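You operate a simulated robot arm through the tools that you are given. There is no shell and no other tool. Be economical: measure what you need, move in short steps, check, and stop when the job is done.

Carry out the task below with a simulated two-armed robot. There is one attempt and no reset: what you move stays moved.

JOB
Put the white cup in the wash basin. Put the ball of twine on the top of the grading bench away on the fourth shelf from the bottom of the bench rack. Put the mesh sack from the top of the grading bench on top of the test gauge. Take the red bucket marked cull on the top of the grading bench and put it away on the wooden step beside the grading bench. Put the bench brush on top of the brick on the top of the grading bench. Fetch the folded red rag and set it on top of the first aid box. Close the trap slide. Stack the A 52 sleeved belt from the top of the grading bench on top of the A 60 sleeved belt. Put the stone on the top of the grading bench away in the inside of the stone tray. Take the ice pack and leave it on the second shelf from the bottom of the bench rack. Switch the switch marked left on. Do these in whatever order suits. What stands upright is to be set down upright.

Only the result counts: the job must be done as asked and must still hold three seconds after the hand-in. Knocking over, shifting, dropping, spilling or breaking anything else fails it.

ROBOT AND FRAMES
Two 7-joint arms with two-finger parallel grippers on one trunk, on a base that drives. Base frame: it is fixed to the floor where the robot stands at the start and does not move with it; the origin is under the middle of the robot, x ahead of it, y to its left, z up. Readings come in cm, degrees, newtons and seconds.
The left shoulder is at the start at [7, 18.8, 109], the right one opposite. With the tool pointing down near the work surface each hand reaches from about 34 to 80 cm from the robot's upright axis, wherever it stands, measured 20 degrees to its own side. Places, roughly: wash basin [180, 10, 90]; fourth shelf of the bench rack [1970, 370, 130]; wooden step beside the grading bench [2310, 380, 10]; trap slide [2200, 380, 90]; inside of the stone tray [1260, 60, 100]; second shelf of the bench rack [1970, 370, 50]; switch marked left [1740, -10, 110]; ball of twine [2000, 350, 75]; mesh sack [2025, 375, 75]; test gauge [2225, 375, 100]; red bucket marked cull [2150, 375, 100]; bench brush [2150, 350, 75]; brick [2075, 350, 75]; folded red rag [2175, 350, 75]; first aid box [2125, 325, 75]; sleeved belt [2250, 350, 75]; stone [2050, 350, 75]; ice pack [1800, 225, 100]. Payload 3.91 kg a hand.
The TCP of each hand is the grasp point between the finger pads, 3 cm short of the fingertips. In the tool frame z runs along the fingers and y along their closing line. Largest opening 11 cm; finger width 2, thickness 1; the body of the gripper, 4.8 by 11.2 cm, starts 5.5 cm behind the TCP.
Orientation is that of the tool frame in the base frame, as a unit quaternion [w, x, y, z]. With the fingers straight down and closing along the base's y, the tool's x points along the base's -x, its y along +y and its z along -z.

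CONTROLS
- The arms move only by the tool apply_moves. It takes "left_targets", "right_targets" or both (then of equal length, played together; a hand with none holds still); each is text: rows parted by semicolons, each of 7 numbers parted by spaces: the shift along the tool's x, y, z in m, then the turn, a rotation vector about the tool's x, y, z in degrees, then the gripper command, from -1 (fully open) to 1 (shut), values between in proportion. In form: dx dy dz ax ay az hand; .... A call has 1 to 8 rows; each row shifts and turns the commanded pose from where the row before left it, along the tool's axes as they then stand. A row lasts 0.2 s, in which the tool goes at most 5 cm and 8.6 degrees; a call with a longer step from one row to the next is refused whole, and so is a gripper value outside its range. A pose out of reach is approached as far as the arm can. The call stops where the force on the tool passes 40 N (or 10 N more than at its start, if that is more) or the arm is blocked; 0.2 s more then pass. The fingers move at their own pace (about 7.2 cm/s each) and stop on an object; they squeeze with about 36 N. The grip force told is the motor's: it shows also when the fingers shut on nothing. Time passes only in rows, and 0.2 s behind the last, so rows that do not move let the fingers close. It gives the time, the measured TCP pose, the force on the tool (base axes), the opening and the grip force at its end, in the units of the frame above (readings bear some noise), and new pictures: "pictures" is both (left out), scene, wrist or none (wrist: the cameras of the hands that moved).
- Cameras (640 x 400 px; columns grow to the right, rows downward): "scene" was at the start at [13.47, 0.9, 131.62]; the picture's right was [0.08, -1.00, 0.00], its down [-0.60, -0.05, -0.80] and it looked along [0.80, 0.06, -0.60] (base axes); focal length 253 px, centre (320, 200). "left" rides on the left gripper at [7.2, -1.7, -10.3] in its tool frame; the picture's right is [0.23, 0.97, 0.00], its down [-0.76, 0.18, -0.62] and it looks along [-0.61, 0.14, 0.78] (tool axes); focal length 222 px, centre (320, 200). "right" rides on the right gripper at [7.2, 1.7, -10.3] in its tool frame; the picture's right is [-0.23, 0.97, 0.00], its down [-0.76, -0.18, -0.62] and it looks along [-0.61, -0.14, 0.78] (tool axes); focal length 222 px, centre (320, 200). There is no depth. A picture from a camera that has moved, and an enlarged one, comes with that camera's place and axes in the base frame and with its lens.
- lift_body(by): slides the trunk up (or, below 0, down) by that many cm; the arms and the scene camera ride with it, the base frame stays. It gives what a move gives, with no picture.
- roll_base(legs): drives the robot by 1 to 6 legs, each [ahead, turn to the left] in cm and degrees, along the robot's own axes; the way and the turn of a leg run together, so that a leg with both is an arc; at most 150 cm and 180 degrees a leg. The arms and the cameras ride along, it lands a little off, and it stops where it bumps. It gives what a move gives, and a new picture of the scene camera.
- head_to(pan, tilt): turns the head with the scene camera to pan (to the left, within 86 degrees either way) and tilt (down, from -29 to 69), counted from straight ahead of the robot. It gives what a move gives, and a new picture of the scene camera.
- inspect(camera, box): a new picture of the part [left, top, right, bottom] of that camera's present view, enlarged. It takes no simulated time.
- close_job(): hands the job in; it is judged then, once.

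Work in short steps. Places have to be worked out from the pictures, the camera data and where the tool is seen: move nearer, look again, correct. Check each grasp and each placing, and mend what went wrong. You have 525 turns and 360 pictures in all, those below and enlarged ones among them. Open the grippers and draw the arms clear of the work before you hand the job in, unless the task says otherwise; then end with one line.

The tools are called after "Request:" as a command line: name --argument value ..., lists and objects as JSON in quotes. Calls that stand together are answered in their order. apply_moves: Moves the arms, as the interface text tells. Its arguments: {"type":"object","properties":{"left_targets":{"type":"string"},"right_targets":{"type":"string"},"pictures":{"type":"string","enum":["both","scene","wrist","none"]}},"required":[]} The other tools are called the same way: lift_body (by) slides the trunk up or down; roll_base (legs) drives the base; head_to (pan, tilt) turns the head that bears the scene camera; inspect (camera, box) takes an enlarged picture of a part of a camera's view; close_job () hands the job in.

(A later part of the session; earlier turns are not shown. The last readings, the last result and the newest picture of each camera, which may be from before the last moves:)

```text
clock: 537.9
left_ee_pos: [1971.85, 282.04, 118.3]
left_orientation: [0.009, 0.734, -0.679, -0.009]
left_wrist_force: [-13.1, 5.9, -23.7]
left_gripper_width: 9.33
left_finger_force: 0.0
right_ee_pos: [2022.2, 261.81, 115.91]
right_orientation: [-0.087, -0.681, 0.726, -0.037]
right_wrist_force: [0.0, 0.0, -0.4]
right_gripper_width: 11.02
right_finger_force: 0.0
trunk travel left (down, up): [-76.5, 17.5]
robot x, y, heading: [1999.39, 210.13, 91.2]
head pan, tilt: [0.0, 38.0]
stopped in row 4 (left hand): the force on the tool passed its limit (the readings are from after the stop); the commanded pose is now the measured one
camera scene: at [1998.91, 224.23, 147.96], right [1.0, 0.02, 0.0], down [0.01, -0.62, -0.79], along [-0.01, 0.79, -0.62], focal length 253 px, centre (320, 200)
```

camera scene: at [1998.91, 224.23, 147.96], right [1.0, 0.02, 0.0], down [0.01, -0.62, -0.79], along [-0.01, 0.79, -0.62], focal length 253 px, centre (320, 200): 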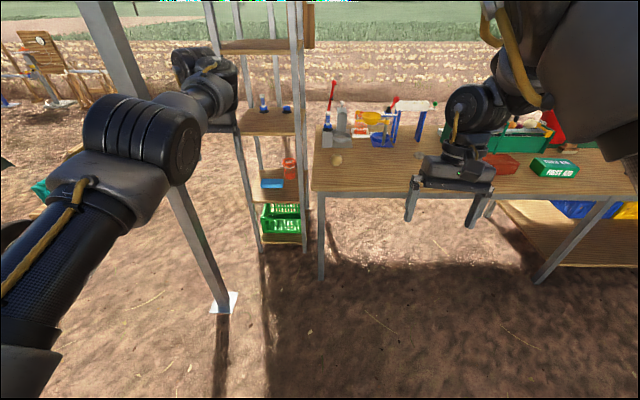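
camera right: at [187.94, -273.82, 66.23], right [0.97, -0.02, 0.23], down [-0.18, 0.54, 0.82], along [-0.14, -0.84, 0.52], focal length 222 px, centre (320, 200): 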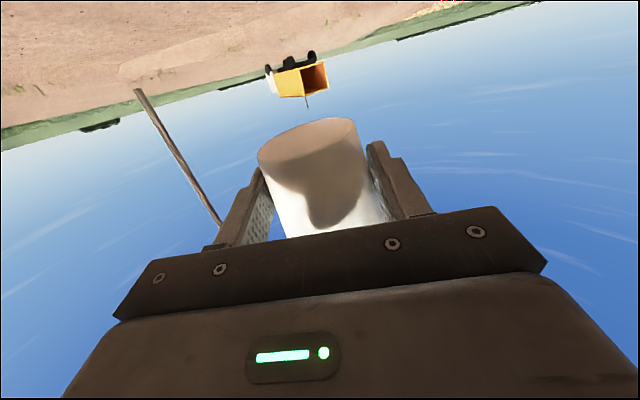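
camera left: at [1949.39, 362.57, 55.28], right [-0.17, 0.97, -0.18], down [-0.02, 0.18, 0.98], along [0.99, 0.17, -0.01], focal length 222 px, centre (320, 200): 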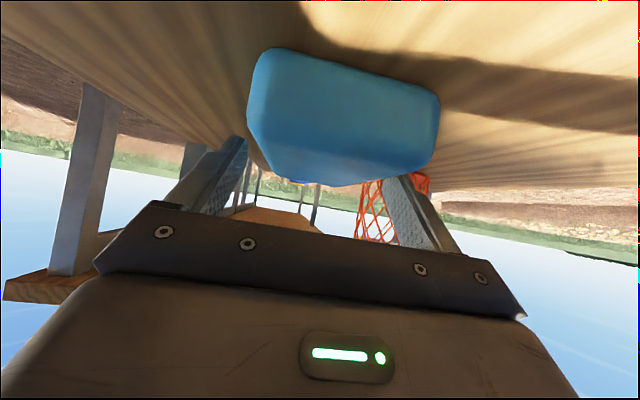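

Not yet: the lowering rows were skipped before. I back off for room and repeat with the hand brought back and down first.

Request:
roll_base --legs '[[-45, 0]]'

Request:
apply_moves --left_targets "0 -0.01 0.03 8 0 0 -0.7;0 -0.02 0 8 0 0 -0.7;0 -0.02 0 8 0 0 -0.7;0 -0.02 0 8 0 0 -0.7;0 0 0 8 0 0 -0.7;0 0 0 8 0 0 -0.7;0 0 0 8 0 0 -0.7;0 0 0 8 0 0 -0.7" --pictures "none"

Request:
apply_moves --left_targets "0 0 0 8 0 0 -0.7;0 0 0 8 0 0 -0.7;0 0 0 8 0 0 -0.7;0.025 0.035 0 0 0 0 -0.7;0.025 0.035 0 0 0 0 -0.7;0.025 0.035 0 0 0 0 -0.7;0.025 0.035 0 0 0 0 -0.7;0.025 0.035 0 0 0 0 -0.7" --pictures "none"

Request:
apply_moves --left_targets "0 0.028 0 -8 0 0 -0.7;0 0.028 0 -8 0 0 -0.7;0 0.028 0 -8 0 0 -0.7;0 0.028 0 -8 0 0 -0.7;0 0.028 0 -8 0 0 -0.7;0 0.028 0 -8 0 0 -0.7;0 0.028 0 -8 0 0 -0.7;0 0.028 0 -8 0 0 -0.7" --pictures "none"

Request:
apply_moves --left_targets "0 0.028 0 -8 0 0 -0.7;0 0.028 0 -8 0 0 -0.7;0 0.028 0 -8 0 0 -0.7;0 0.02 -0.02 0 0 0 -0.7;0 0.02 -0.02 0 0 0 -0.7;0 0 -0.045 0 0 0 -0.7;0 0 -0.045 0 0 0 -0.7;0 0 -0.045 0 0 0 -0.7" --pictures "scene"

```text
clock: 539.1
left_ee_pos: [1971.91, 276.01, 117.85]
left_orientation: [0.01, 0.734, -0.679, -0.006]
left_wrist_force: [-0.4, -0.2, 0.1]
left_gripper_width: 9.36
left_finger_force: 0.1
right_ee_pos: [2022.38, 255.44, 115.42]
right_orientation: [-0.092, -0.679, 0.728, -0.041]
right_wrist_force: [0.0, 0.2, -0.4]
right_gripper_width: 10.98
right_finger_force: 0.1
trunk travel left (down, up): [-76.5, 17.5]
robot x, y, heading: [1999.66, 203.28, 91.2]
head pan, tilt: [0.0, 38.0]
stopped in leg 1: the force on the tool passed its limit (the readings are from after the stop); the commanded pose is now the measured one
camera scene: at [1999.01, 218.51, 147.92], right [1.0, 0.02, 0.0], down [0.01, -0.62, -0.78], along [-0.01, 0.78, -0.62], focal length 253 px, centre (320, 200)
```

scene: 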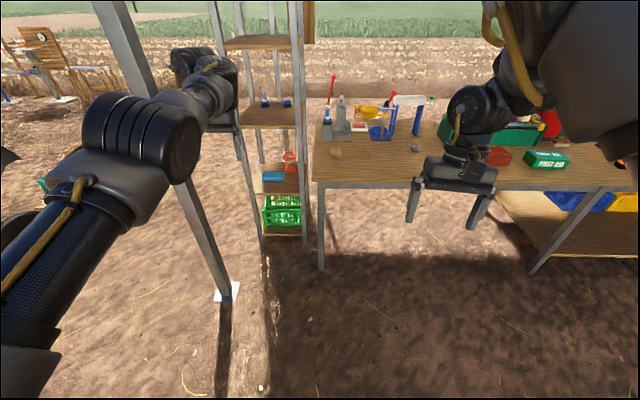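

```text
clock: 540.9
left_ee_pos: [1978.64, 275.65, 116.57]
left_orientation: [-0.382, 0.627, -0.58, 0.353]
left_wrist_force: [-0.2, 0.9, -0.1]
left_gripper_width: 9.36
left_finger_force: 0.1
right_ee_pos: [2022.22, 254.84, 115.8]
right_orientation: [-0.087, -0.681, 0.726, -0.038]
right_wrist_force: [-0.2, 0.9, -0.4]
right_gripper_width: 11.0
right_finger_force: 0.0
trunk travel left (down, up): [-76.5, 17.5]
robot x, y, heading: [1999.29, 203.76, 91.3]
head pan, tilt: [0.0, 38.0]
```

```text
clock: 542.7
left_ee_pos: [1980.3, 266.88, 97.57]
left_orientation: [-0.504, 0.532, -0.496, 0.466]
left_wrist_force: [-0.2, -0.5, -0.2]
left_gripper_width: 9.35
left_finger_force: 0.0
left hand out of reach, approached as far as the arm can: row 5, 6, 7, 8
right_ee_pos: [2022.2, 254.84, 115.86]
right_orientation: [-0.088, -0.681, 0.726, -0.039]
right_wrist_force: [-0.8, -0.7, 0.3]
right_gripper_width: 11.02
right_finger_force: 0.0
trunk travel left (down, up): [-76.5, 17.5]
robot x, y, heading: [1999.3, 203.19, 91.1]
head pan, tilt: [0.0, 38.0]
```

```text
clock: 544.5
left_ee_pos: [1969.05, 266.21, 79.64]
left_orientation: [-0.144, 0.72, -0.667, 0.131]
left_wrist_force: [0.2, 0.7, 0.5]
left_gripper_width: 9.34
left_finger_force: 0.1
right_ee_pos: [2022.31, 254.81, 115.92]
right_orientation: [-0.087, -0.681, 0.726, -0.038]
right_wrist_force: [0.6, 0.5, 0.4]
right_gripper_width: 11.01
right_finger_force: 0.0
trunk travel left (down, up): [-76.5, 17.5]
robot x, y, heading: [1999.43, 203.31, 91.2]
head pan, tilt: [0.0, 38.0]
```

```text
clock: 546.3
left_ee_pos: [1957.1, 268.21, 93.93]
left_orientation: [0.01, 0.734, -0.679, -0.009]
left_wrist_force: [1.3, -0.1, 0.0]
left_gripper_width: 9.33
left_finger_force: 0.0
left hand out of reach, approached as far as the arm can: row 7, 8
right_ee_pos: [2022.59, 254.81, 115.67]
right_orientation: [-0.089, -0.68, 0.727, -0.037]
right_wrist_force: [0.1, -0.2, 0.4]
right_gripper_width: 10.99
right_finger_force: 0.2
trunk travel left (down, up): [-76.5, 17.5]
robot x, y, heading: [1999.23, 203.37, 91.2]
head pan, tilt: [0.0, 38.0]
camera scene: at [1999.49, 217.32, 147.94], right [1.0, 0.02, 0.0], down [0.01, -0.62, -0.79], along [-0.02, 0.79, -0.62], focal length 253 px, centre (320, 200)
```

scene: 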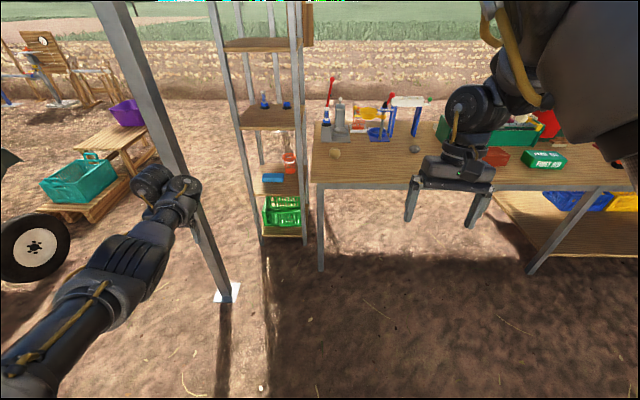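

Request:
apply_moves --left_targets "0.02 0 -0.03 0 0 0 -0.7;0.02 0 -0.03 0 0 0 -0.7;0.01 0 -0.04 0 0 0 -0.7;0 0 -0.045 0 0 0 -0.7;0 0 -0.045 0 0 0 -0.7;0 0 -0.045 0 0 0 -0.7;0 0 -0.045 0 0 0 -0.7;0 0 -0.045 0 0 0 -0.7" --pictures "scene"

```text
clock: 548.1
left_ee_pos: [1954.4, 270.5, 123.91]
left_orientation: [0.007, 0.733, -0.68, -0.011]
left_wrist_force: [0.5, 0.3, 0.6]
left_gripper_width: 9.36
left_finger_force: 0.0
left hand out of reach, approached as far as the arm can: row 1, 2, 3, 6, 7, 8
right_ee_pos: [2022.37, 254.64, 115.89]
right_orientation: [-0.087, -0.681, 0.726, -0.037]
right_wrist_force: [0.4, -0.7, 0.7]
right_gripper_width: 10.98
right_finger_force: 0.0
trunk travel left (down, up): [-76.5, 17.5]
robot x, y, heading: [1999.42, 203.22, 91.3]
head pan, tilt: [0.0, 38.0]
camera scene: at [1999.19, 217.03, 147.98], right [1.0, 0.02, 0.0], down [0.01, -0.61, -0.79], along [-0.01, 0.79, -0.61], focal length 253 px, centre (320, 200)
```

scene: 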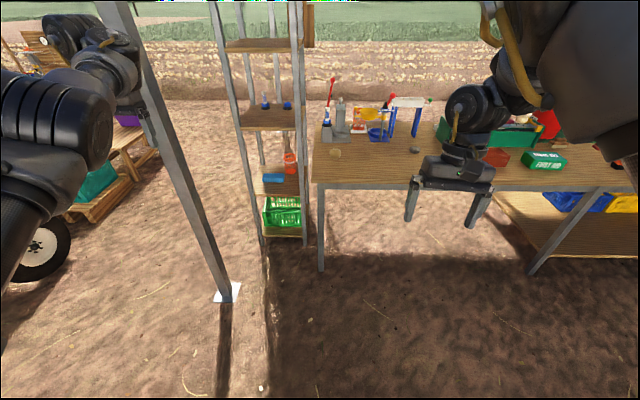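

Request:
apply_moves --left_targets "0.02 -0.04 0 0 0 0 -0.7;0.02 -0.04 0 0 0 0 -0.7;0.02 -0.04 0 0 0 0 -0.7;0 -0.04 0.01 0 0 0 -0.7;0 -0.04 0.01 0 0 0 -0.7;0 -0.03 0.01 0 0 0 -0.7;0 0 0 0 0 0 -0.7" --pictures "scene"

```text
clock: 548.8
left_ee_pos: [1961.76, 272.54, 124.53]
left_orientation: [0.009, 0.727, -0.686, -0.013]
left_wrist_force: [-9.7, 0.7, -5.8]
left_gripper_width: 9.34
left_finger_force: 0.1
left hand out of reach, approached as far as the arm can: row 1, 2, 3
right_ee_pos: [2022.51, 254.86, 115.83]
right_orientation: [-0.089, -0.681, 0.726, -0.038]
right_wrist_force: [-0.2, -0.3, 0.2]
right_gripper_width: 11.01
right_finger_force: 0.0
trunk travel left (down, up): [-76.5, 17.5]
robot x, y, heading: [1999.49, 203.75, 90.9]
head pan, tilt: [0.0, 38.0]
stopped in row 3 (left hand): the force on the tool passed its limit (the readings are from after the stop); the commanded pose is now the measured one
camera scene: at [1999.33, 217.19, 147.97], right [1.0, 0.02, 0.0], down [0.01, -0.62, -0.79], along [-0.01, 0.79, -0.62], focal length 253 px, centre (320, 200)
```

scene: 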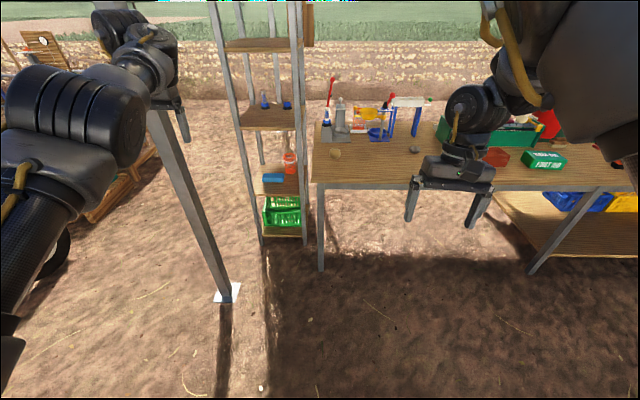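

I'll stop fighting the left arm: I tuck it hanging at the side and use the right arm for the rest.

Request:
apply_moves --left_targets "0 0.01 0.04 0 0 0 0;0 0.01 0.04 0 0 0 0.5;0.03 0 0.035 0 0 0 1;0.035 0 0.03 0 0 0 1;0.035 0 0.03 0 0 0 1;0.035 0 0.03 0 0 0 1;0.035 0 0.03 0 0 0 1;0.035 0 0.03 0 0 0 1" --pictures "none"

Request:
apply_moves --left_targets "0.04 0 0.025 0 0 0 1;0.04 0 0.025 0 0 0 1;0.04 0 0.025 0 0 0 1;0.04 0 0.025 0 0 0 1;0.03 0 0.025 0 0 0 1;0 0 0 0 0 0 1" --pictures "none"

```text
clock: 550.6
left_ee_pos: [1956.64, 270.72, 103.14]
left_orientation: [0.009, 0.728, -0.685, -0.012]
left_wrist_force: [0.8, -0.2, 0.5]
left_gripper_width: 0.02
left_finger_force: 36.1
left hand out of reach, approached as far as the arm can: row 3, 4, 5, 6, 7, 8
right_ee_pos: [2022.45, 254.68, 115.77]
right_orientation: [-0.089, -0.681, 0.726, -0.038]
right_wrist_force: [0.1, -0.6, 0.5]
right_gripper_width: 10.97
right_finger_force: 0.2
trunk travel left (down, up): [-76.5, 17.5]
robot x, y, heading: [1999.88, 202.99, 91.2]
head pan, tilt: [0.0, 38.0]
```

```text
clock: 552.0
left_ee_pos: [1956.27, 269.85, 100.0]
left_orientation: [0.01, 0.729, -0.685, -0.011]
left_wrist_force: [-0.4, -0.4, 0.1]
left_gripper_width: 0.01
left_finger_force: 35.8
left hand out of reach, approached as far as the arm can: row 1, 2, 3, 4, 5
right_ee_pos: [2022.4, 254.65, 115.75]
right_orientation: [-0.087, -0.68, 0.727, -0.038]
right_wrist_force: [-0.2, 0.0, -0.8]
right_gripper_width: 10.99
right_finger_force: 0.0
trunk travel left (down, up): [-76.5, 17.5]
robot x, y, heading: [1999.52, 203.24, 91.1]
head pan, tilt: [0.0, 38.0]
```

Request:
apply_moves --left_targets "0 -0.03 0.03 0 0 0 1;0 -0.03 0.03 0 0 0 1;0 -0.03 0.02 0 0 0 1;0 -0.03 0.02 0 0 0 1;0 -0.03 0.01 0 0 0 1;0.03 0 0.02 0 0 0 1;0.03 0 0.02 0 0 0 1;0.03 0 0.02 0 0 0 1" --pictures "scene"

```text
clock: 553.8
left_ee_pos: [1970.28, 261.56, 82.42]
left_orientation: [0.009, 0.728, -0.686, -0.011]
left_wrist_force: [0.5, -1.2, 0.4]
left_gripper_width: 0.02
left_finger_force: 36.9
left hand out of reach, approached as far as the arm can: row 8
right_ee_pos: [2022.34, 254.66, 115.88]
right_orientation: [-0.088, -0.681, 0.726, -0.038]
right_wrist_force: [0.4, 0.4, -0.5]
right_gripper_width: 10.99
right_finger_force: 0.1
trunk travel left (down, up): [-76.5, 17.5]
robot x, y, heading: [1999.58, 203.46, 91.2]
head pan, tilt: [0.0, 38.0]
camera scene: at [1999.12, 217.19, 147.97], right [1.0, 0.02, 0.0], down [0.01, -0.62, -0.79], along [-0.01, 0.79, -0.62], focal length 253 px, centre (320, 200)
```

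scene: 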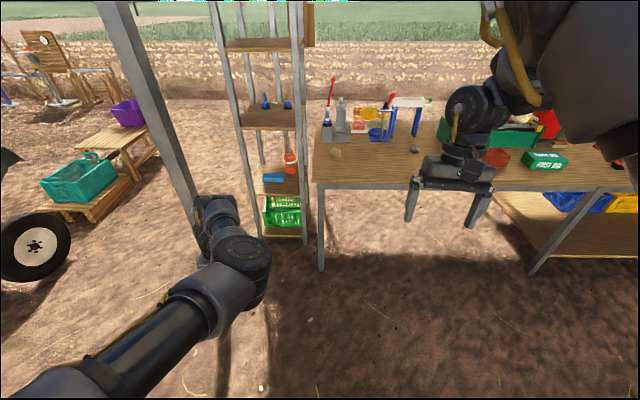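

Request:
apply_moves --left_targets "0 0 0.045 0 0 0 1;0 0 0.045 0 0 0 1;0 0 0.045 0 0 0 1;0.02 0 0.04 0 0 0 1;0.03 0 0.035 0 0 0 1;0.04 0 0.02 0 0 0 1;0.045 0 0.015 0 0 0 1;0.045 0 0.01 0 0 0 1" --pictures "none"

Request:
apply_moves --left_targets "0.045 0 0.005 0 0 0 1;0.045 0 0 0 0 0 1;0.045 0 0 0 0 0 1;0.045 0 0 0 0 0 1;0.03 0 0 0 0 0 1" --pictures "none"

```text
clock: 555.7
left_ee_pos: [1960.02, 245.74, 59.26]
left_orientation: [0.041, 0.744, -0.663, -0.073]
left_wrist_force: [-0.1, 0.5, 0.7]
left_gripper_width: 0.03
left_finger_force: 35.8
right_ee_pos: [2022.21, 254.92, 115.84]
right_orientation: [-0.088, -0.681, 0.726, -0.038]
right_wrist_force: [1.0, 0.3, -0.3]
right_gripper_width: 10.99
right_finger_force: 0.0
trunk travel left (down, up): [-76.5, 17.5]
robot x, y, heading: [1999.49, 203.18, 91.2]
head pan, tilt: [0.0, 38.0]
stopped in row 8 (left hand): the arm was blocked; the commanded pose is now the measured one
```

```text
clock: 556.9
left_ee_pos: [1955.73, 226.26, 59.39]
left_orientation: [0.065, 0.733, -0.667, -0.116]
left_wrist_force: [-0.4, 0.3, 0.4]
left_gripper_width: 0.01
left_finger_force: 35.6
right_ee_pos: [2022.28, 254.76, 115.86]
right_orientation: [-0.088, -0.681, 0.726, -0.038]
right_wrist_force: [-0.1, -0.5, 1.2]
right_gripper_width: 10.99
right_finger_force: 0.0
trunk travel left (down, up): [-76.5, 17.5]
robot x, y, heading: [1999.64, 203.26, 91.3]
head pan, tilt: [0.0, 38.0]
```

The left hand now hangs at my side. I test raising it there.

Request:
apply_moves --left_targets "-0.02 0 -0.045 0 0 0 1;-0.02 0 -0.045 0 0 0 1;-0.02 0 -0.045 0 0 0 1;-0.02 0 -0.045 0 0 0 1;-0.02 0 -0.045 0 0 0 1;-0.02 0 -0.045 0 0 0 1;-0.02 0 -0.045 0 0 0 1;-0.02 0 -0.045 0 0 0 1" --pictures "none"

Request:
head_to --pan 30 --tilt 40

```text
clock: 558.0
left_ee_pos: [1964.6, 232.72, 76.49]
left_orientation: [0.033, 0.74, -0.667, -0.079]
left_wrist_force: [9.3, 10.2, -19.8]
left_gripper_width: 0.0
left_finger_force: 35.8
right_ee_pos: [2022.41, 254.86, 115.8]
right_orientation: [-0.089, -0.681, 0.726, -0.037]
right_wrist_force: [0.5, 0.4, 0.8]
right_gripper_width: 10.98
right_finger_force: 0.1
trunk travel left (down, up): [-76.5, 17.5]
robot x, y, heading: [1999.28, 203.49, 91.3]
head pan, tilt: [0.0, 38.0]
stopped in row 5 (left hand): the force on the tool passed its limit (the readings are from after the stop); the commanded pose is now the measured one
```

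```text
clock: 559.0
left_ee_pos: [1964.5, 232.8, 76.54]
left_orientation: [0.034, 0.739, -0.668, -0.078]
left_wrist_force: [6.4, 9.0, -41.4]
left_gripper_width: 0.0
left_finger_force: 36.3
right_ee_pos: [2022.15, 254.88, 115.77]
right_orientation: [-0.088, -0.681, 0.726, -0.038]
right_wrist_force: [0.6, 0.6, -0.2]
right_gripper_width: 11.0
right_finger_force: 0.1
trunk travel left (down, up): [-76.5, 17.5]
robot x, y, heading: [1999.42, 203.48, 91.1]
head pan, tilt: [30.0, 40.0]
camera scene: at [1994.89, 215.89, 147.67], right [0.86, 0.52, 0.0], down [0.33, -0.55, -0.77], along [-0.4, 0.66, -0.64], focal length 253 px, centre (320, 200)
```

scene: 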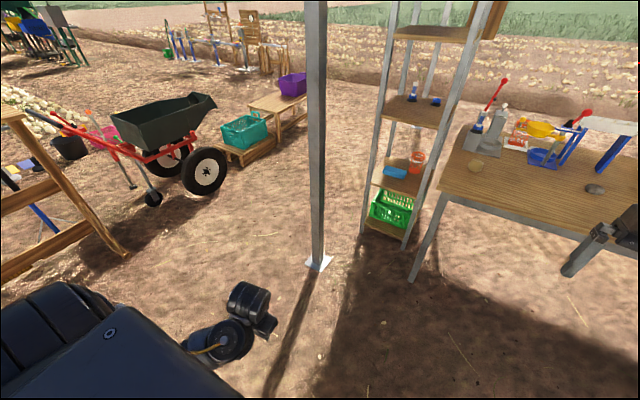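

I leave the left arm tucked there (easing it slightly) and level the right hand while extending it forward.

Request:
apply_moves --left_targets "0 0 0.03 0 0 0 1;0 0 0 0 0 0 1;0 0 0 0 0 0 1;0 0 0 0 0 0 1" --right_targets "-0.03 0 0 1.9 -5.2 0 -1;-0.03 0 0 1.9 -5.2 0 -1;-0.03 0 0 0 0 0 -1;0 0 0 0 0 0 -1" --pictures "none"

```text
clock: 560.0
left_ee_pos: [1963.98, 232.76, 73.59]
left_orientation: [0.033, 0.739, -0.669, -0.078]
left_wrist_force: [0.2, 0.8, 1.5]
left_gripper_width: 0.0
left_finger_force: 35.3
right_ee_pos: [2022.81, 263.79, 114.9]
right_orientation: [0.002, -0.684, 0.729, -0.001]
right_wrist_force: [0.1, -0.1, -0.9]
right_gripper_width: 11.01
right_finger_force: 0.1
trunk travel left (down, up): [-76.5, 17.5]
robot x, y, heading: [1999.76, 203.57, 91.1]
head pan, tilt: [30.0, 40.0]
```

Right hand is vertical again. I drive up to the bench for the twine.

Request:
roll_base --legs '[[76, 0]]'

Request:
head_to --pan -10 --tilt 45

```text
clock: 564.0
left_ee_pos: [1962.92, 308.37, 73.48]
left_orientation: [0.033, 0.737, -0.671, -0.077]
left_wrist_force: [0.1, 0.4, -0.4]
left_gripper_width: 0.0
left_finger_force: 36.3
right_ee_pos: [2021.85, 339.16, 114.97]
right_orientation: [0.002, -0.682, 0.731, 0.0]
right_wrist_force: [-0.3, -0.6, -0.5]
right_gripper_width: 10.99
right_finger_force: 0.0
trunk travel left (down, up): [-76.5, 17.5]
robot x, y, heading: [1998.1, 278.96, 90.9]
head pan, tilt: [30.0, 40.0]
camera scene: at [1993.64, 291.26, 147.67], right [0.86, 0.51, 0.0], down [0.33, -0.55, -0.77], along [-0.39, 0.66, -0.64], focal length 253 px, centre (320, 200)
```

scene: 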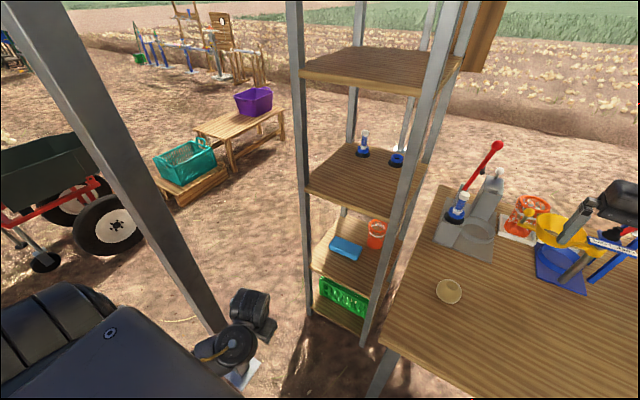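

```text
clock: 565.1
left_ee_pos: [1962.75, 308.48, 73.53]
left_orientation: [0.033, 0.737, -0.671, -0.077]
left_wrist_force: [0.1, -0.3, -0.2]
left_gripper_width: 0.01
left_finger_force: 35.7
right_ee_pos: [2021.83, 339.07, 115.03]
right_orientation: [0.001, -0.683, 0.73, 0.0]
right_wrist_force: [-1.1, -0.2, 0.4]
right_gripper_width: 11.01
right_finger_force: 0.0
trunk travel left (down, up): [-76.5, 17.5]
robot x, y, heading: [1998.32, 278.79, 90.5]
head pan, tilt: [-10.0, 45.0]
camera scene: at [1999.29, 292.0, 146.94], right [0.99, -0.16, 0.0], down [-0.11, -0.7, -0.71], along [0.11, 0.7, -0.71], focal length 253 px, centre (320, 200)
```

scene: 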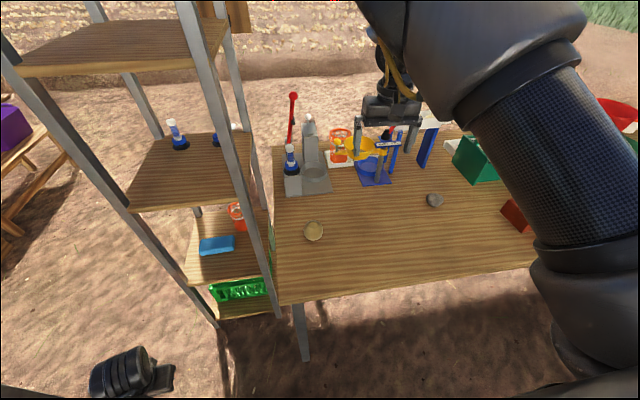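

Triangulating: the twine ball is at [2004.3, 337.3], centre z≈88.5, bench top z≈85.5. I bring the right hand over it.

Request:
apply_moves --right_targets "0.003 0.035 0 0 0 0 -1;0.003 0.035 0 0 0 0 -1;0.003 0.035 0.02 0 0 0 -1;0.003 0.035 0.03 0 0 0 -1;0.003 0.035 0.03 0 0 0 -1;0 0 0.03 0 0 0 -1;0 0 0 0 0 0 -1" --pictures "wrist"

```text
clock: 566.7
left_ee_pos: [1962.87, 308.4, 73.5]
left_orientation: [0.033, 0.737, -0.671, -0.078]
left_wrist_force: [0.4, -0.5, -0.4]
left_gripper_width: 0.03
left_finger_force: 36.0
right_ee_pos: [2016.53, 339.64, 112.11]
right_orientation: [-0.01, -0.673, 0.739, 0.005]
right_wrist_force: [0.8, 0.1, 0.2]
right_gripper_width: 11.0
right_finger_force: 0.0
right hand out of reach, approached as far as the arm can: row 2, 3, 4, 5, 6
trunk travel left (down, up): [-76.5, 17.5]
robot x, y, heading: [1998.17, 278.61, 91.0]
head pan, tilt: [-10.0, 45.0]
camera right: at [2014.37, 332.89, 122.64], right [-0.95, 0.32, 0.02], down [0.26, 0.75, 0.61], along [0.18, 0.59, -0.79], focal length 222 px, centre (320, 200)
```

right: 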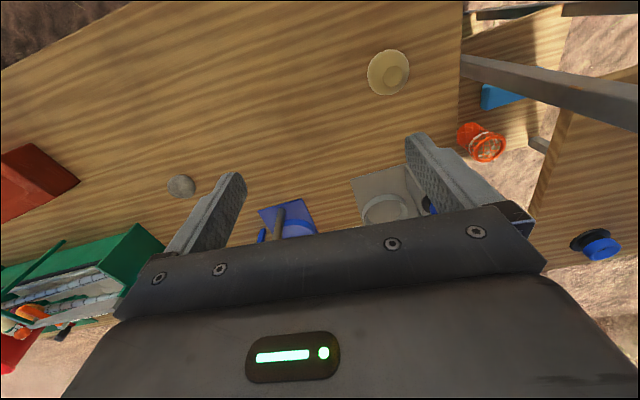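

The right arm can't go further inward here; I turn the base 15° left instead, which brings the hand over the twine's position.

Request:
roll_base --legs '[[0, 14]]'

Request:
inspect --camera "right" --box '[0, 0, 640, 400]'

```text
clock: 568.0
left_ee_pos: [1956.79, 298.84, 73.39]
left_orientation: [0.042, 0.814, -0.575, -0.073]
left_wrist_force: [0.2, 0.3, -1.0]
left_gripper_width: 0.0
left_finger_force: 35.8
right_ee_pos: [2001.22, 342.43, 112.3]
right_orientation: [0.01, 0.759, -0.651, -0.004]
right_wrist_force: [0.3, 0.6, 0.8]
right_gripper_width: 10.99
right_finger_force: 0.1
trunk travel left (down, up): [-76.5, 17.5]
robot x, y, heading: [1998.12, 278.5, 105.1]
head pan, tilt: [-10.0, 45.0]
camera scene: at [1996.11, 291.92, 146.94], right [1.0, 0.09, 0.0], down [0.06, -0.7, -0.71], along [-0.06, 0.7, -0.71], focal length 253 px, centre (320, 200)
```

scene: 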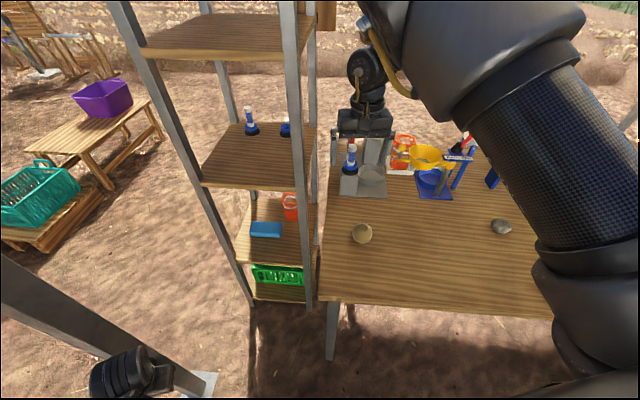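

```text
1.00 times, centred on (320, 200) of right
camera zoom: at [2000.82, 335.24, 122.71], right [-1.0, 0.08, 0.02], down [0.07, 0.79, 0.61], along [0.03, 0.61, -0.79], focal length 222 px, centre (320, 200)
```

zoom: 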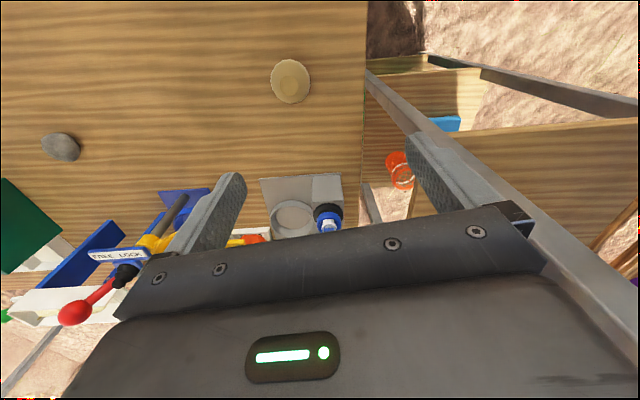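

Twine seen at [2004.5, 340]. I shift over it and descend part way.

Request:
apply_moves --right_targets "0.0287 -0.029 0 0 0 0 -1;0 0 0.045 0 0 0 -1;0 0 0.045 0 0 0 -1;0 0 0.045 0 0 0 -1;0 0 0 0 0 0 -1" --pictures "wrist"

```text
clock: 569.1
left_ee_pos: [1956.82, 298.9, 73.41]
left_orientation: [0.043, 0.814, -0.575, -0.073]
left_wrist_force: [-0.1, 0.4, -0.1]
left_gripper_width: 0.0
left_finger_force: 35.7
right_ee_pos: [2004.34, 339.68, 98.69]
right_orientation: [0.008, 0.76, -0.65, -0.003]
right_wrist_force: [0.4, 0.6, -0.2]
right_gripper_width: 11.0
right_finger_force: 0.1
trunk travel left (down, up): [-76.5, 17.5]
robot x, y, heading: [1998.13, 278.52, 105.0]
head pan, tilt: [-10.0, 45.0]
camera right: at [2003.84, 332.73, 109.29], right [-1.0, 0.08, 0.02], down [0.07, 0.78, 0.62], along [0.03, 0.62, -0.79], focal length 222 px, centre (320, 200)
```

right: 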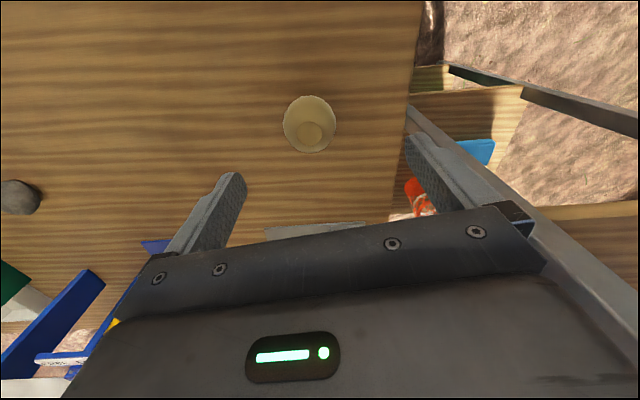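

Request:
apply_moves --right_targets "0 -0.005 0.04 0 0 0 -1;0 0 0.03 0 0 0 -1;0 0 0.018 0 0 0 -1;0 0 0.007 0 0 0 0;0 0 0 0 0 0 1;0 0 0 0 0 0 1;0 0 0 0 0 0 1;0 0 0 0 0 0 1" --pictures "wrist"

```text
clock: 571.0
left_ee_pos: [1956.75, 298.91, 73.52]
left_orientation: [0.043, 0.814, -0.575, -0.072]
left_wrist_force: [-0.1, -0.2, 0.3]
left_gripper_width: 0.01
left_finger_force: 35.9
right_ee_pos: [2004.61, 339.84, 89.09]
right_orientation: [0.009, 0.759, -0.651, -0.003]
right_wrist_force: [0.5, -1.0, 0.2]
right_gripper_width: 0.0
right_finger_force: 35.8
trunk travel left (down, up): [-76.5, 17.5]
robot x, y, heading: [1998.58, 278.79, 104.7]
head pan, tilt: [-10.0, 45.0]
camera right: at [2004.16, 332.65, 99.67], right [-1.0, 0.08, 0.02], down [0.07, 0.79, 0.61], along [0.03, 0.61, -0.79], focal length 222 px, centre (320, 200)
```

right: 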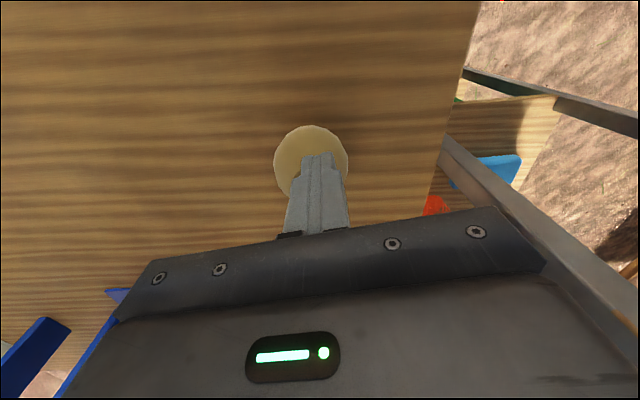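

The ball sits lower than thought: centre ≈[2005.5, 343.7, 78], bench top ≈74. I lift, reopen, recentre and descend.

Request:
apply_moves --right_targets "0 0 -0.02 0 0 0 0;0 0 0 0 0 0 -1;0 0 0 0 0 0 -1;0 0 0 0 0 0 -1;-0.037 -0.015 0 0 0 0 -1;0 0 0.04 0 0 0 -1;0 0 0.03 0 0 0 -1" --pictures "wrist"

```text
clock: 572.5
left_ee_pos: [1956.66, 298.94, 73.47]
left_orientation: [0.043, 0.814, -0.575, -0.072]
left_wrist_force: [0.8, 0.6, -0.7]
left_gripper_width: 0.01
left_finger_force: 35.7
right_ee_pos: [2005.31, 343.74, 84.09]
right_orientation: [0.01, 0.759, -0.651, -0.005]
right_wrist_force: [0.4, -0.4, -0.9]
right_gripper_width: 11.01
right_finger_force: 0.0
trunk travel left (down, up): [-76.5, 17.5]
robot x, y, heading: [1998.3, 278.99, 104.9]
head pan, tilt: [-10.0, 45.0]
camera right: at [2004.97, 336.57, 94.58], right [-1.0, 0.08, 0.02], down [0.07, 0.79, 0.61], along [0.03, 0.61, -0.79], focal length 222 px, centre (320, 200)
```

right: 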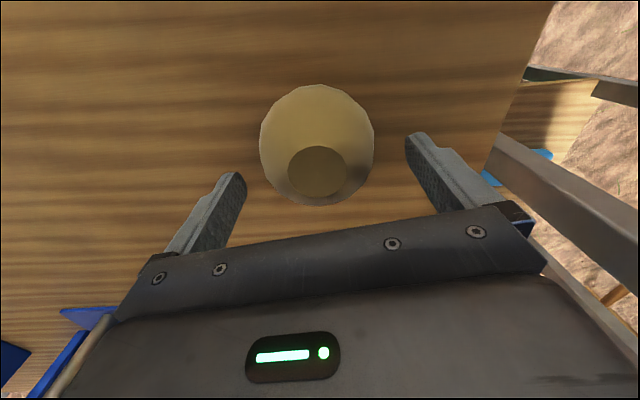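

Request:
apply_moves --right_targets "0 0 0.025 0 0 0 -1;0 0 0.018 0 0 0 -1;0 0 0 0 0 0 0;0 0 0 0 0 0 0.6;0 0 0 0 0 0 0.6;0 0 0 0 0 0 0.6;0 0 -0.03 0 0 0 0.6;0 0 -0.04 0 0 0 0.6" --pictures "wrist"

```text
clock: 572.9
left_ee_pos: [1956.81, 298.77, 73.52]
left_orientation: [0.041, 0.814, -0.575, -0.073]
left_wrist_force: [-0.6, -0.2, 0.5]
left_gripper_width: 0.0
left_finger_force: 35.9
right_ee_pos: [2005.52, 343.61, 83.09]
right_orientation: [0.007, 0.758, -0.652, -0.001]
right_wrist_force: [-0.5, -13.4, 19.3]
right_gripper_width: 10.91
right_finger_force: 0.0
trunk travel left (down, up): [-76.5, 17.5]
robot x, y, heading: [1998.05, 278.73, 105.2]
head pan, tilt: [-10.0, 45.0]
stopped in row 1 (right hand): the force on the tool passed its limit (the readings are from after the stop); the commanded pose is now the measured one
camera right: at [2004.95, 336.51, 93.59], right [-1.0, 0.08, 0.01], down [0.07, 0.79, 0.61], along [0.04, 0.61, -0.79], focal length 222 px, centre (320, 200)
```

right: 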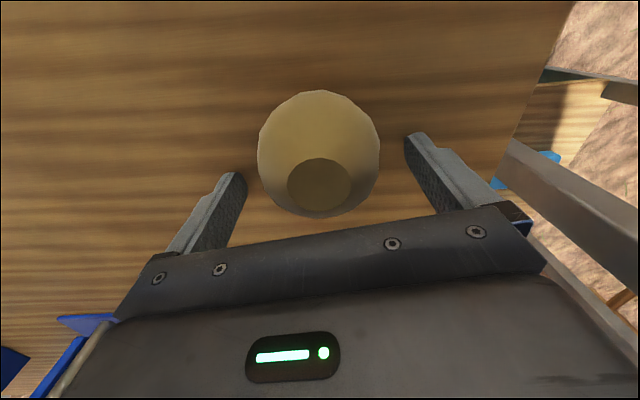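

Tips touch the bench at z≈80, so the ball (centre z≈84) is right between the fingers. I rise 5 mm and close.

Request:
apply_moves --right_targets "0 0 -0.006 0 0 0 -1;0 0 0 0 0 0 0;0 0 0 0 0 0 0.8;0 0 0 0 0 0 0.8;0 0 0 0 0 0 0.8;0 0 -0.03 0 0 0 0.8;0 0 -0.04 0 0 0 0.8;0 0 -0.04 0 0 0 0.8" --pictures "wrist"

```text
clock: 574.7
left_ee_pos: [1956.71, 298.9, 73.5]
left_orientation: [0.042, 0.814, -0.575, -0.073]
left_wrist_force: [-1.3, 0.1, 0.5]
left_gripper_width: 0.0
left_finger_force: 36.3
right_ee_pos: [2005.78, 343.73, 94.61]
right_orientation: [0.007, 0.758, -0.652, -0.002]
right_wrist_force: [0.3, -0.2, 0.5]
right_gripper_width: 1.08
right_finger_force: 0.0
trunk travel left (down, up): [-76.5, 17.5]
robot x, y, heading: [1998.52, 278.6, 105.0]
head pan, tilt: [-10.0, 45.0]
camera right: at [2005.21, 336.66, 105.11], right [-1.0, 0.08, 0.01], down [0.07, 0.79, 0.62], along [0.04, 0.61, -0.79], focal length 222 px, centre (320, 200)
```

right: 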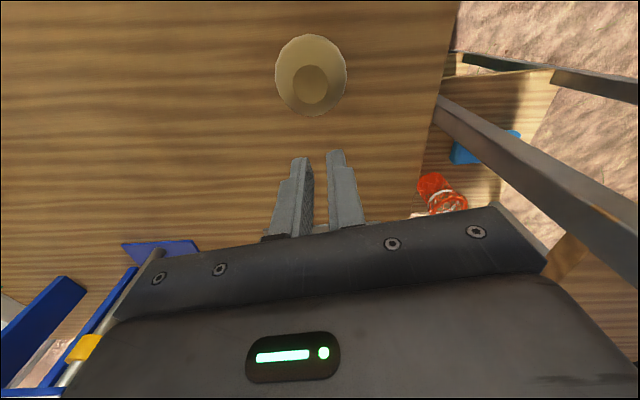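

The ball squeezed out toward me; with the right height it is at [2006, 339.8, 83]. I recentre and try again.

Request:
apply_moves --right_targets "0.039 0.004 0 0 0 0 -1;0 0 0 0 0 0 -1;0 0 0 0 0 0 -1;0 0 0.04 0 0 0 -1;0 0 0.04 0 0 0 -1;0 0 0.025 0 0 0 -1;0 0 0 0 0 0 -1" --pictures "wrist"

```text
clock: 576.3
left_ee_pos: [1956.76, 298.82, 73.48]
left_orientation: [0.042, 0.814, -0.575, -0.072]
left_wrist_force: [-0.1, 0.2, 0.3]
left_gripper_width: 0.0
left_finger_force: 36.4
right_ee_pos: [2005.78, 339.83, 84.06]
right_orientation: [0.008, 0.758, -0.652, -0.002]
right_wrist_force: [-0.4, 0.0, 0.0]
right_gripper_width: 10.99
right_finger_force: 0.1
trunk travel left (down, up): [-76.5, 17.5]
robot x, y, heading: [1998.44, 278.97, 105.0]
head pan, tilt: [-10.0, 45.0]
camera right: at [2005.28, 332.67, 94.54], right [-1.0, 0.08, 0.01], down [0.07, 0.78, 0.62], along [0.04, 0.61, -0.79], focal length 222 px, centre (320, 200)
```

right: 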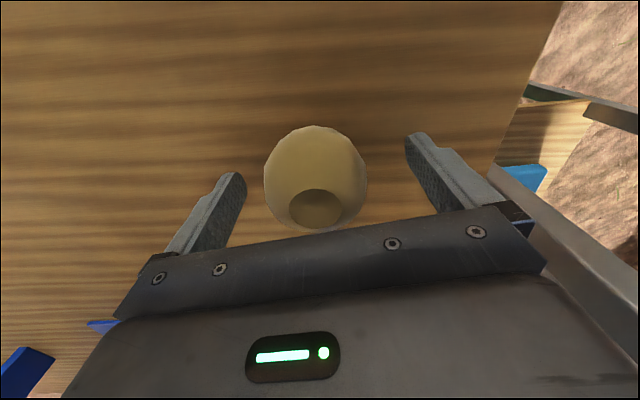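

Request:
apply_moves --right_targets "0 0 0.005 0 0 0 -0.4;0 0 0 0 0 0 0.2;0 0 0 0 0 0 0.8;0 0 0 0 0 0 0.8;0 0 0 0 0 0 0.8;0 0 -0.03 0 0 0 0.8;0 0 -0.04 0 0 0 0.8;0 0 -0.04 0 0 0 0.8" --pictures "wrist"

```text
clock: 578.1
left_ee_pos: [1956.78, 298.8, 73.61]
left_orientation: [0.042, 0.814, -0.575, -0.072]
left_wrist_force: [0.3, -0.4, 0.4]
left_gripper_width: 0.0
left_finger_force: 35.8
right_ee_pos: [2006.01, 339.93, 94.65]
right_orientation: [0.007, 0.758, -0.652, -0.002]
right_wrist_force: [-0.4, -0.7, -0.4]
right_gripper_width: 5.36
right_finger_force: 36.6
trunk travel left (down, up): [-76.5, 17.5]
robot x, y, heading: [1998.23, 278.68, 104.9]
head pan, tilt: [-10.0, 45.0]
camera right: at [2005.43, 332.77, 105.07], right [-1.0, 0.08, 0.01], down [0.07, 0.78, 0.62], along [0.04, 0.61, -0.79], focal length 222 px, centre (320, 200)
```

right: 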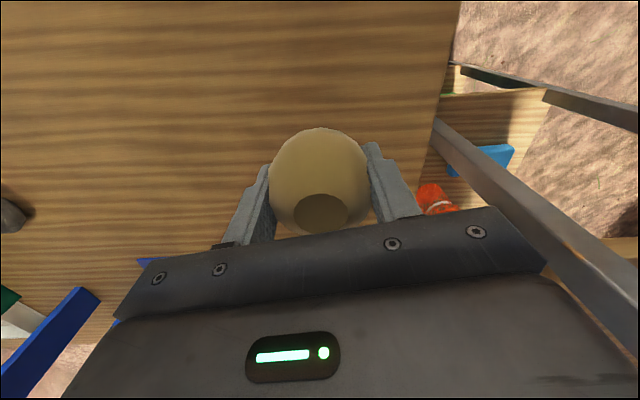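

Twine held. Next the fourth shelf: I raise trunk and hand, pitch the hand forward about 50°, and back off a bit.

Request:
lift_body --by 17

Request:
apply_moves --right_targets "0 0 -0.045 0 0 0 0.8;0 0 -0.045 0 0 0 0.8;0 0 -0.045 0 0 0 0.8;0 0 -0.045 0 0 0 0.8;0 0 -0.045 0 0 0 0.8;0 0 -0.03 0 0 0 0.8;0 0 0 0 -8 0 0.8;0 0 0 0 -8 0 0.8" --pictures "none"

Request:
apply_moves --right_targets "0 0 0 0 -8 0 0.8;0 0 0 0 -8 0 0.8;0 0 0 0 -8 0 0.8;0 0 0 0 -8 0 0.8;0 0 0 0 0 0 0.8" --pictures "none"

Request:
roll_base --legs '[[-13, 0], [0, 15]]'

```text
clock: 580.0
left_ee_pos: [1956.76, 298.89, 90.39]
left_orientation: [0.042, 0.814, -0.575, -0.073]
left_wrist_force: [-0.6, -0.1, -0.5]
left_gripper_width: 0.0
left_finger_force: 35.7
right_ee_pos: [2005.94, 339.99, 111.52]
right_orientation: [0.007, 0.758, -0.652, -0.002]
right_wrist_force: [0.2, -0.6, -1.0]
right_gripper_width: 5.33
right_finger_force: 36.0
trunk travel left (down, up): [-93.5, 0.5]
robot x, y, heading: [1998.24, 278.88, 104.9]
head pan, tilt: [-10.0, 45.0]
```

```text
clock: 581.8
left_ee_pos: [1956.6, 299.05, 90.33]
left_orientation: [0.043, 0.814, -0.575, -0.072]
left_wrist_force: [-0.3, 0.0, 0.1]
left_gripper_width: 0.0
left_finger_force: 36.1
right_ee_pos: [2008.51, 338.21, 125.01]
right_orientation: [0.022, 0.744, -0.667, 0.022]
right_wrist_force: [0.5, 0.5, -0.5]
right_gripper_width: 5.33
right_finger_force: 36.3
right hand out of reach, approached as far as the arm can: row 8
trunk travel left (down, up): [-93.5, 0.5]
robot x, y, heading: [1998.32, 279.07, 104.8]
head pan, tilt: [-10.0, 45.0]
stopped in row 8 (right hand): the arm was blocked; the commanded pose is now the measured one
```

```text
clock: 583.0
left_ee_pos: [1956.63, 298.91, 90.49]
left_orientation: [0.042, 0.814, -0.575, -0.072]
left_wrist_force: [1.0, -0.4, 0.2]
left_gripper_width: 0.0
left_finger_force: 36.0
right_ee_pos: [2013.65, 338.8, 121.46]
right_orientation: [-0.137, 0.719, -0.664, -0.155]
right_wrist_force: [-0.6, 1.6, -0.6]
right_gripper_width: 5.35
right_finger_force: 36.0
right hand out of reach, approached as far as the arm can: row 2, 3, 4
trunk travel left (down, up): [-93.5, 0.5]
robot x, y, heading: [1998.13, 278.71, 104.6]
head pan, tilt: [-10.0, 45.0]
```

```text
clock: 585.1
left_ee_pos: [1956.3, 274.83, 90.5]
left_orientation: [0.051, 0.882, -0.464, -0.066]
left_wrist_force: [-1.0, 0.1, 0.4]
left_gripper_width: 0.02
left_finger_force: 36.6
right_ee_pos: [2000.75, 328.5, 122.62]
right_orientation: [-0.12, 0.795, -0.565, -0.185]
right_wrist_force: [0.1, 0.1, -0.5]
right_gripper_width: 5.34
right_finger_force: 36.1
trunk travel left (down, up): [-93.5, 0.5]
robot x, y, heading: [2001.65, 265.97, 120.2]
head pan, tilt: [-10.0, 45.0]
camera scene: at [1996.21, 278.38, 163.95], right [0.94, 0.34, 0.0], down [0.24, -0.66, -0.71], along [-0.24, 0.66, -0.71], focal length 253 px, centre (320, 200)
```

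scene: 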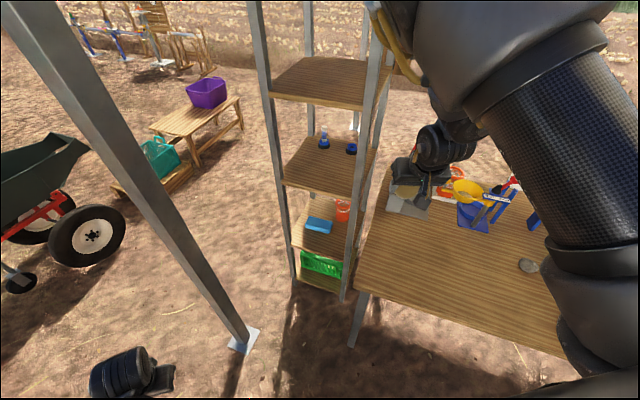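

The right arm can't rise enough at this inward position, so I'll use the approach from the rack's −x side as before, where the hand can sit further out and higher. I drive around the post.

Request:
roll_base --legs '[[0, 62], [107, 0], [0, -77], [139, 0], [0, -105]]'

```text
clock: 607.6
left_ee_pos: [1887.69, 430.2, 90.41]
left_orientation: [0.03, -0.04, 0.996, 0.078]
left_wrist_force: [-0.5, 0.1, 0.9]
left_gripper_width: 0.01
left_finger_force: 36.0
right_ee_pos: [1912.18, 364.92, 122.71]
right_orientation: [0.22, 0.094, 0.971, -0.011]
right_wrist_force: [-0.2, 0.0, -1.0]
right_gripper_width: 5.3
right_finger_force: 35.8
trunk travel left (down, up): [-93.5, 0.5]
robot x, y, heading: [1857.71, 395.33, 0.3]
head pan, tilt: [-10.0, 45.0]
camera scene: at [1870.41, 394.09, 163.94], right [-0.17, -0.98, 0.0], down [-0.7, 0.12, -0.71], along [0.7, -0.12, -0.71], focal length 253 px, centre (320, 200)
```

scene: 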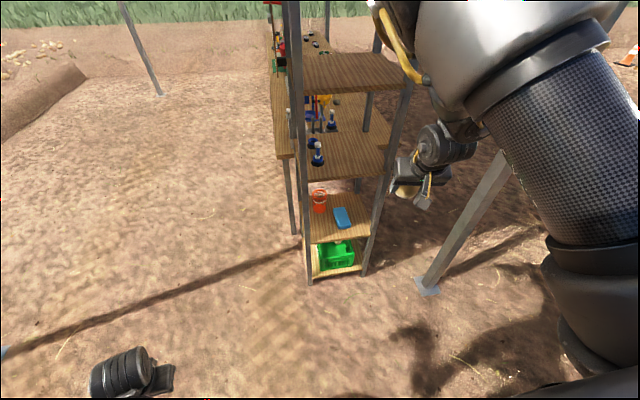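

I raise the right hand and shift it slightly outward to see how high it goes here.

Request:
apply_moves --right_targets "-0.016 -0.02 -0.034 0 0 0 0.8;-0.016 -0.02 -0.034 0 0 0 0.8;-0.016 -0.02 -0.034 0 0 0 0.8;-0.016 -0.02 -0.034 0 0 0 0.8;-0.016 0 -0.034 0 0 0 0.8;0 0 0 0 -8 0 0.8;0 0 0 0 -8 0 0.8;0 0 0 0 -8 0 0.8" --pictures "scene"

```text
clock: 609.4
left_ee_pos: [1887.72, 430.22, 90.38]
left_orientation: [0.031, -0.04, 0.996, 0.079]
left_wrist_force: [0.5, -0.7, -0.4]
left_gripper_width: 0.0
left_finger_force: 36.2
right_ee_pos: [1913.0, 354.49, 139.15]
right_orientation: [0.321, 0.111, 0.94, -0.024]
right_wrist_force: [0.1, -1.1, -1.4]
right_gripper_width: 5.26
right_finger_force: 36.1
right hand out of reach, approached as far as the arm can: row 6, 7, 8
trunk travel left (down, up): [-93.5, 0.5]
robot x, y, heading: [1857.51, 395.24, 0.2]
head pan, tilt: [-10.0, 45.0]
camera scene: at [1870.4, 394.09, 163.94], right [-0.17, -0.98, 0.0], down [-0.7, 0.12, -0.71], along [0.7, -0.12, -0.71], focal length 253 px, centre (320, 200)
```

scene: 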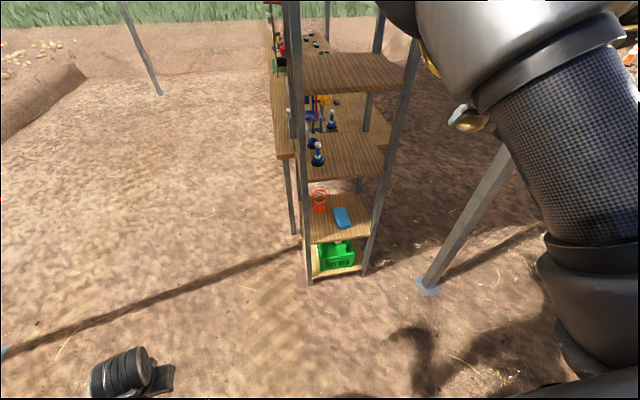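

The hand is at z=139, pitched 37°. I lower it 3 cm and drive in with a slight sidestep so that it enters the gap above shelf 4 mid-width.

Request:
apply_moves --right_targets "0.018 0 0.024 0 0 0 0.8;0 0 0 0 0 0 0.8" --pictures "none"

Request:
roll_base --legs '[[0, 11], [36, 0], [0, -11]]'

Request:
inspect --camera "right" --box '[0, 0, 640, 400]'

```text
clock: 610.0
left_ee_pos: [1887.73, 430.22, 90.56]
left_orientation: [0.03, -0.04, 0.996, 0.078]
left_wrist_force: [0.3, -0.2, 0.8]
left_gripper_width: 0.0
left_finger_force: 35.9
right_ee_pos: [1913.91, 354.88, 139.19]
right_orientation: [0.35, 0.112, 0.93, -0.015]
right_wrist_force: [0.3, 0.0, 0.3]
right_gripper_width: 5.25
right_finger_force: 36.0
right hand out of reach, approached as far as the arm can: row 1
trunk travel left (down, up): [-93.5, 0.5]
robot x, y, heading: [1857.43, 395.64, 0.1]
head pan, tilt: [-10.0, 45.0]
```

```text
clock: 613.8
left_ee_pos: [1923.09, 437.31, 90.44]
left_orientation: [0.031, -0.042, 0.996, 0.078]
left_wrist_force: [-0.3, 0.9, -0.6]
left_gripper_width: 0.0
left_finger_force: 36.3
right_ee_pos: [1949.45, 362.3, 138.67]
right_orientation: [0.345, 0.109, 0.932, -0.017]
right_wrist_force: [-0.3, 0.2, -0.8]
right_gripper_width: 5.24
right_finger_force: 36.1
trunk travel left (down, up): [-93.5, 0.5]
robot x, y, heading: [1893.15, 402.2, -0.1]
head pan, tilt: [-10.0, 45.0]
camera scene: at [1905.89, 401.22, 163.94], right [-0.17, -0.99, 0.0], down [-0.7, 0.12, -0.71], along [0.7, -0.12, -0.71], focal length 253 px, centre (320, 200)
```

scene: 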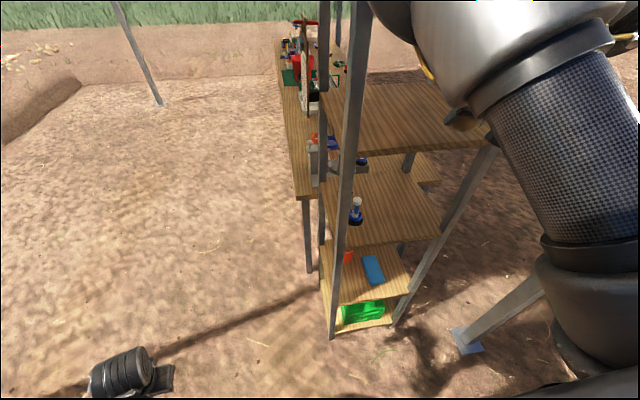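

```text
1.00 times, centred on (320, 200) of right
camera zoom: at [1937.77, 366.54, 142.13], right [0.38, 0.91, 0.19], down [0.13, -0.25, 0.96], along [0.92, -0.34, -0.21], focal length 222 px, centre (320, 200)
```

zoom: 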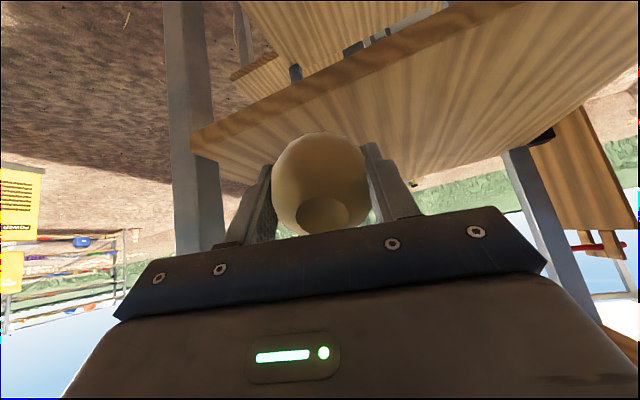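

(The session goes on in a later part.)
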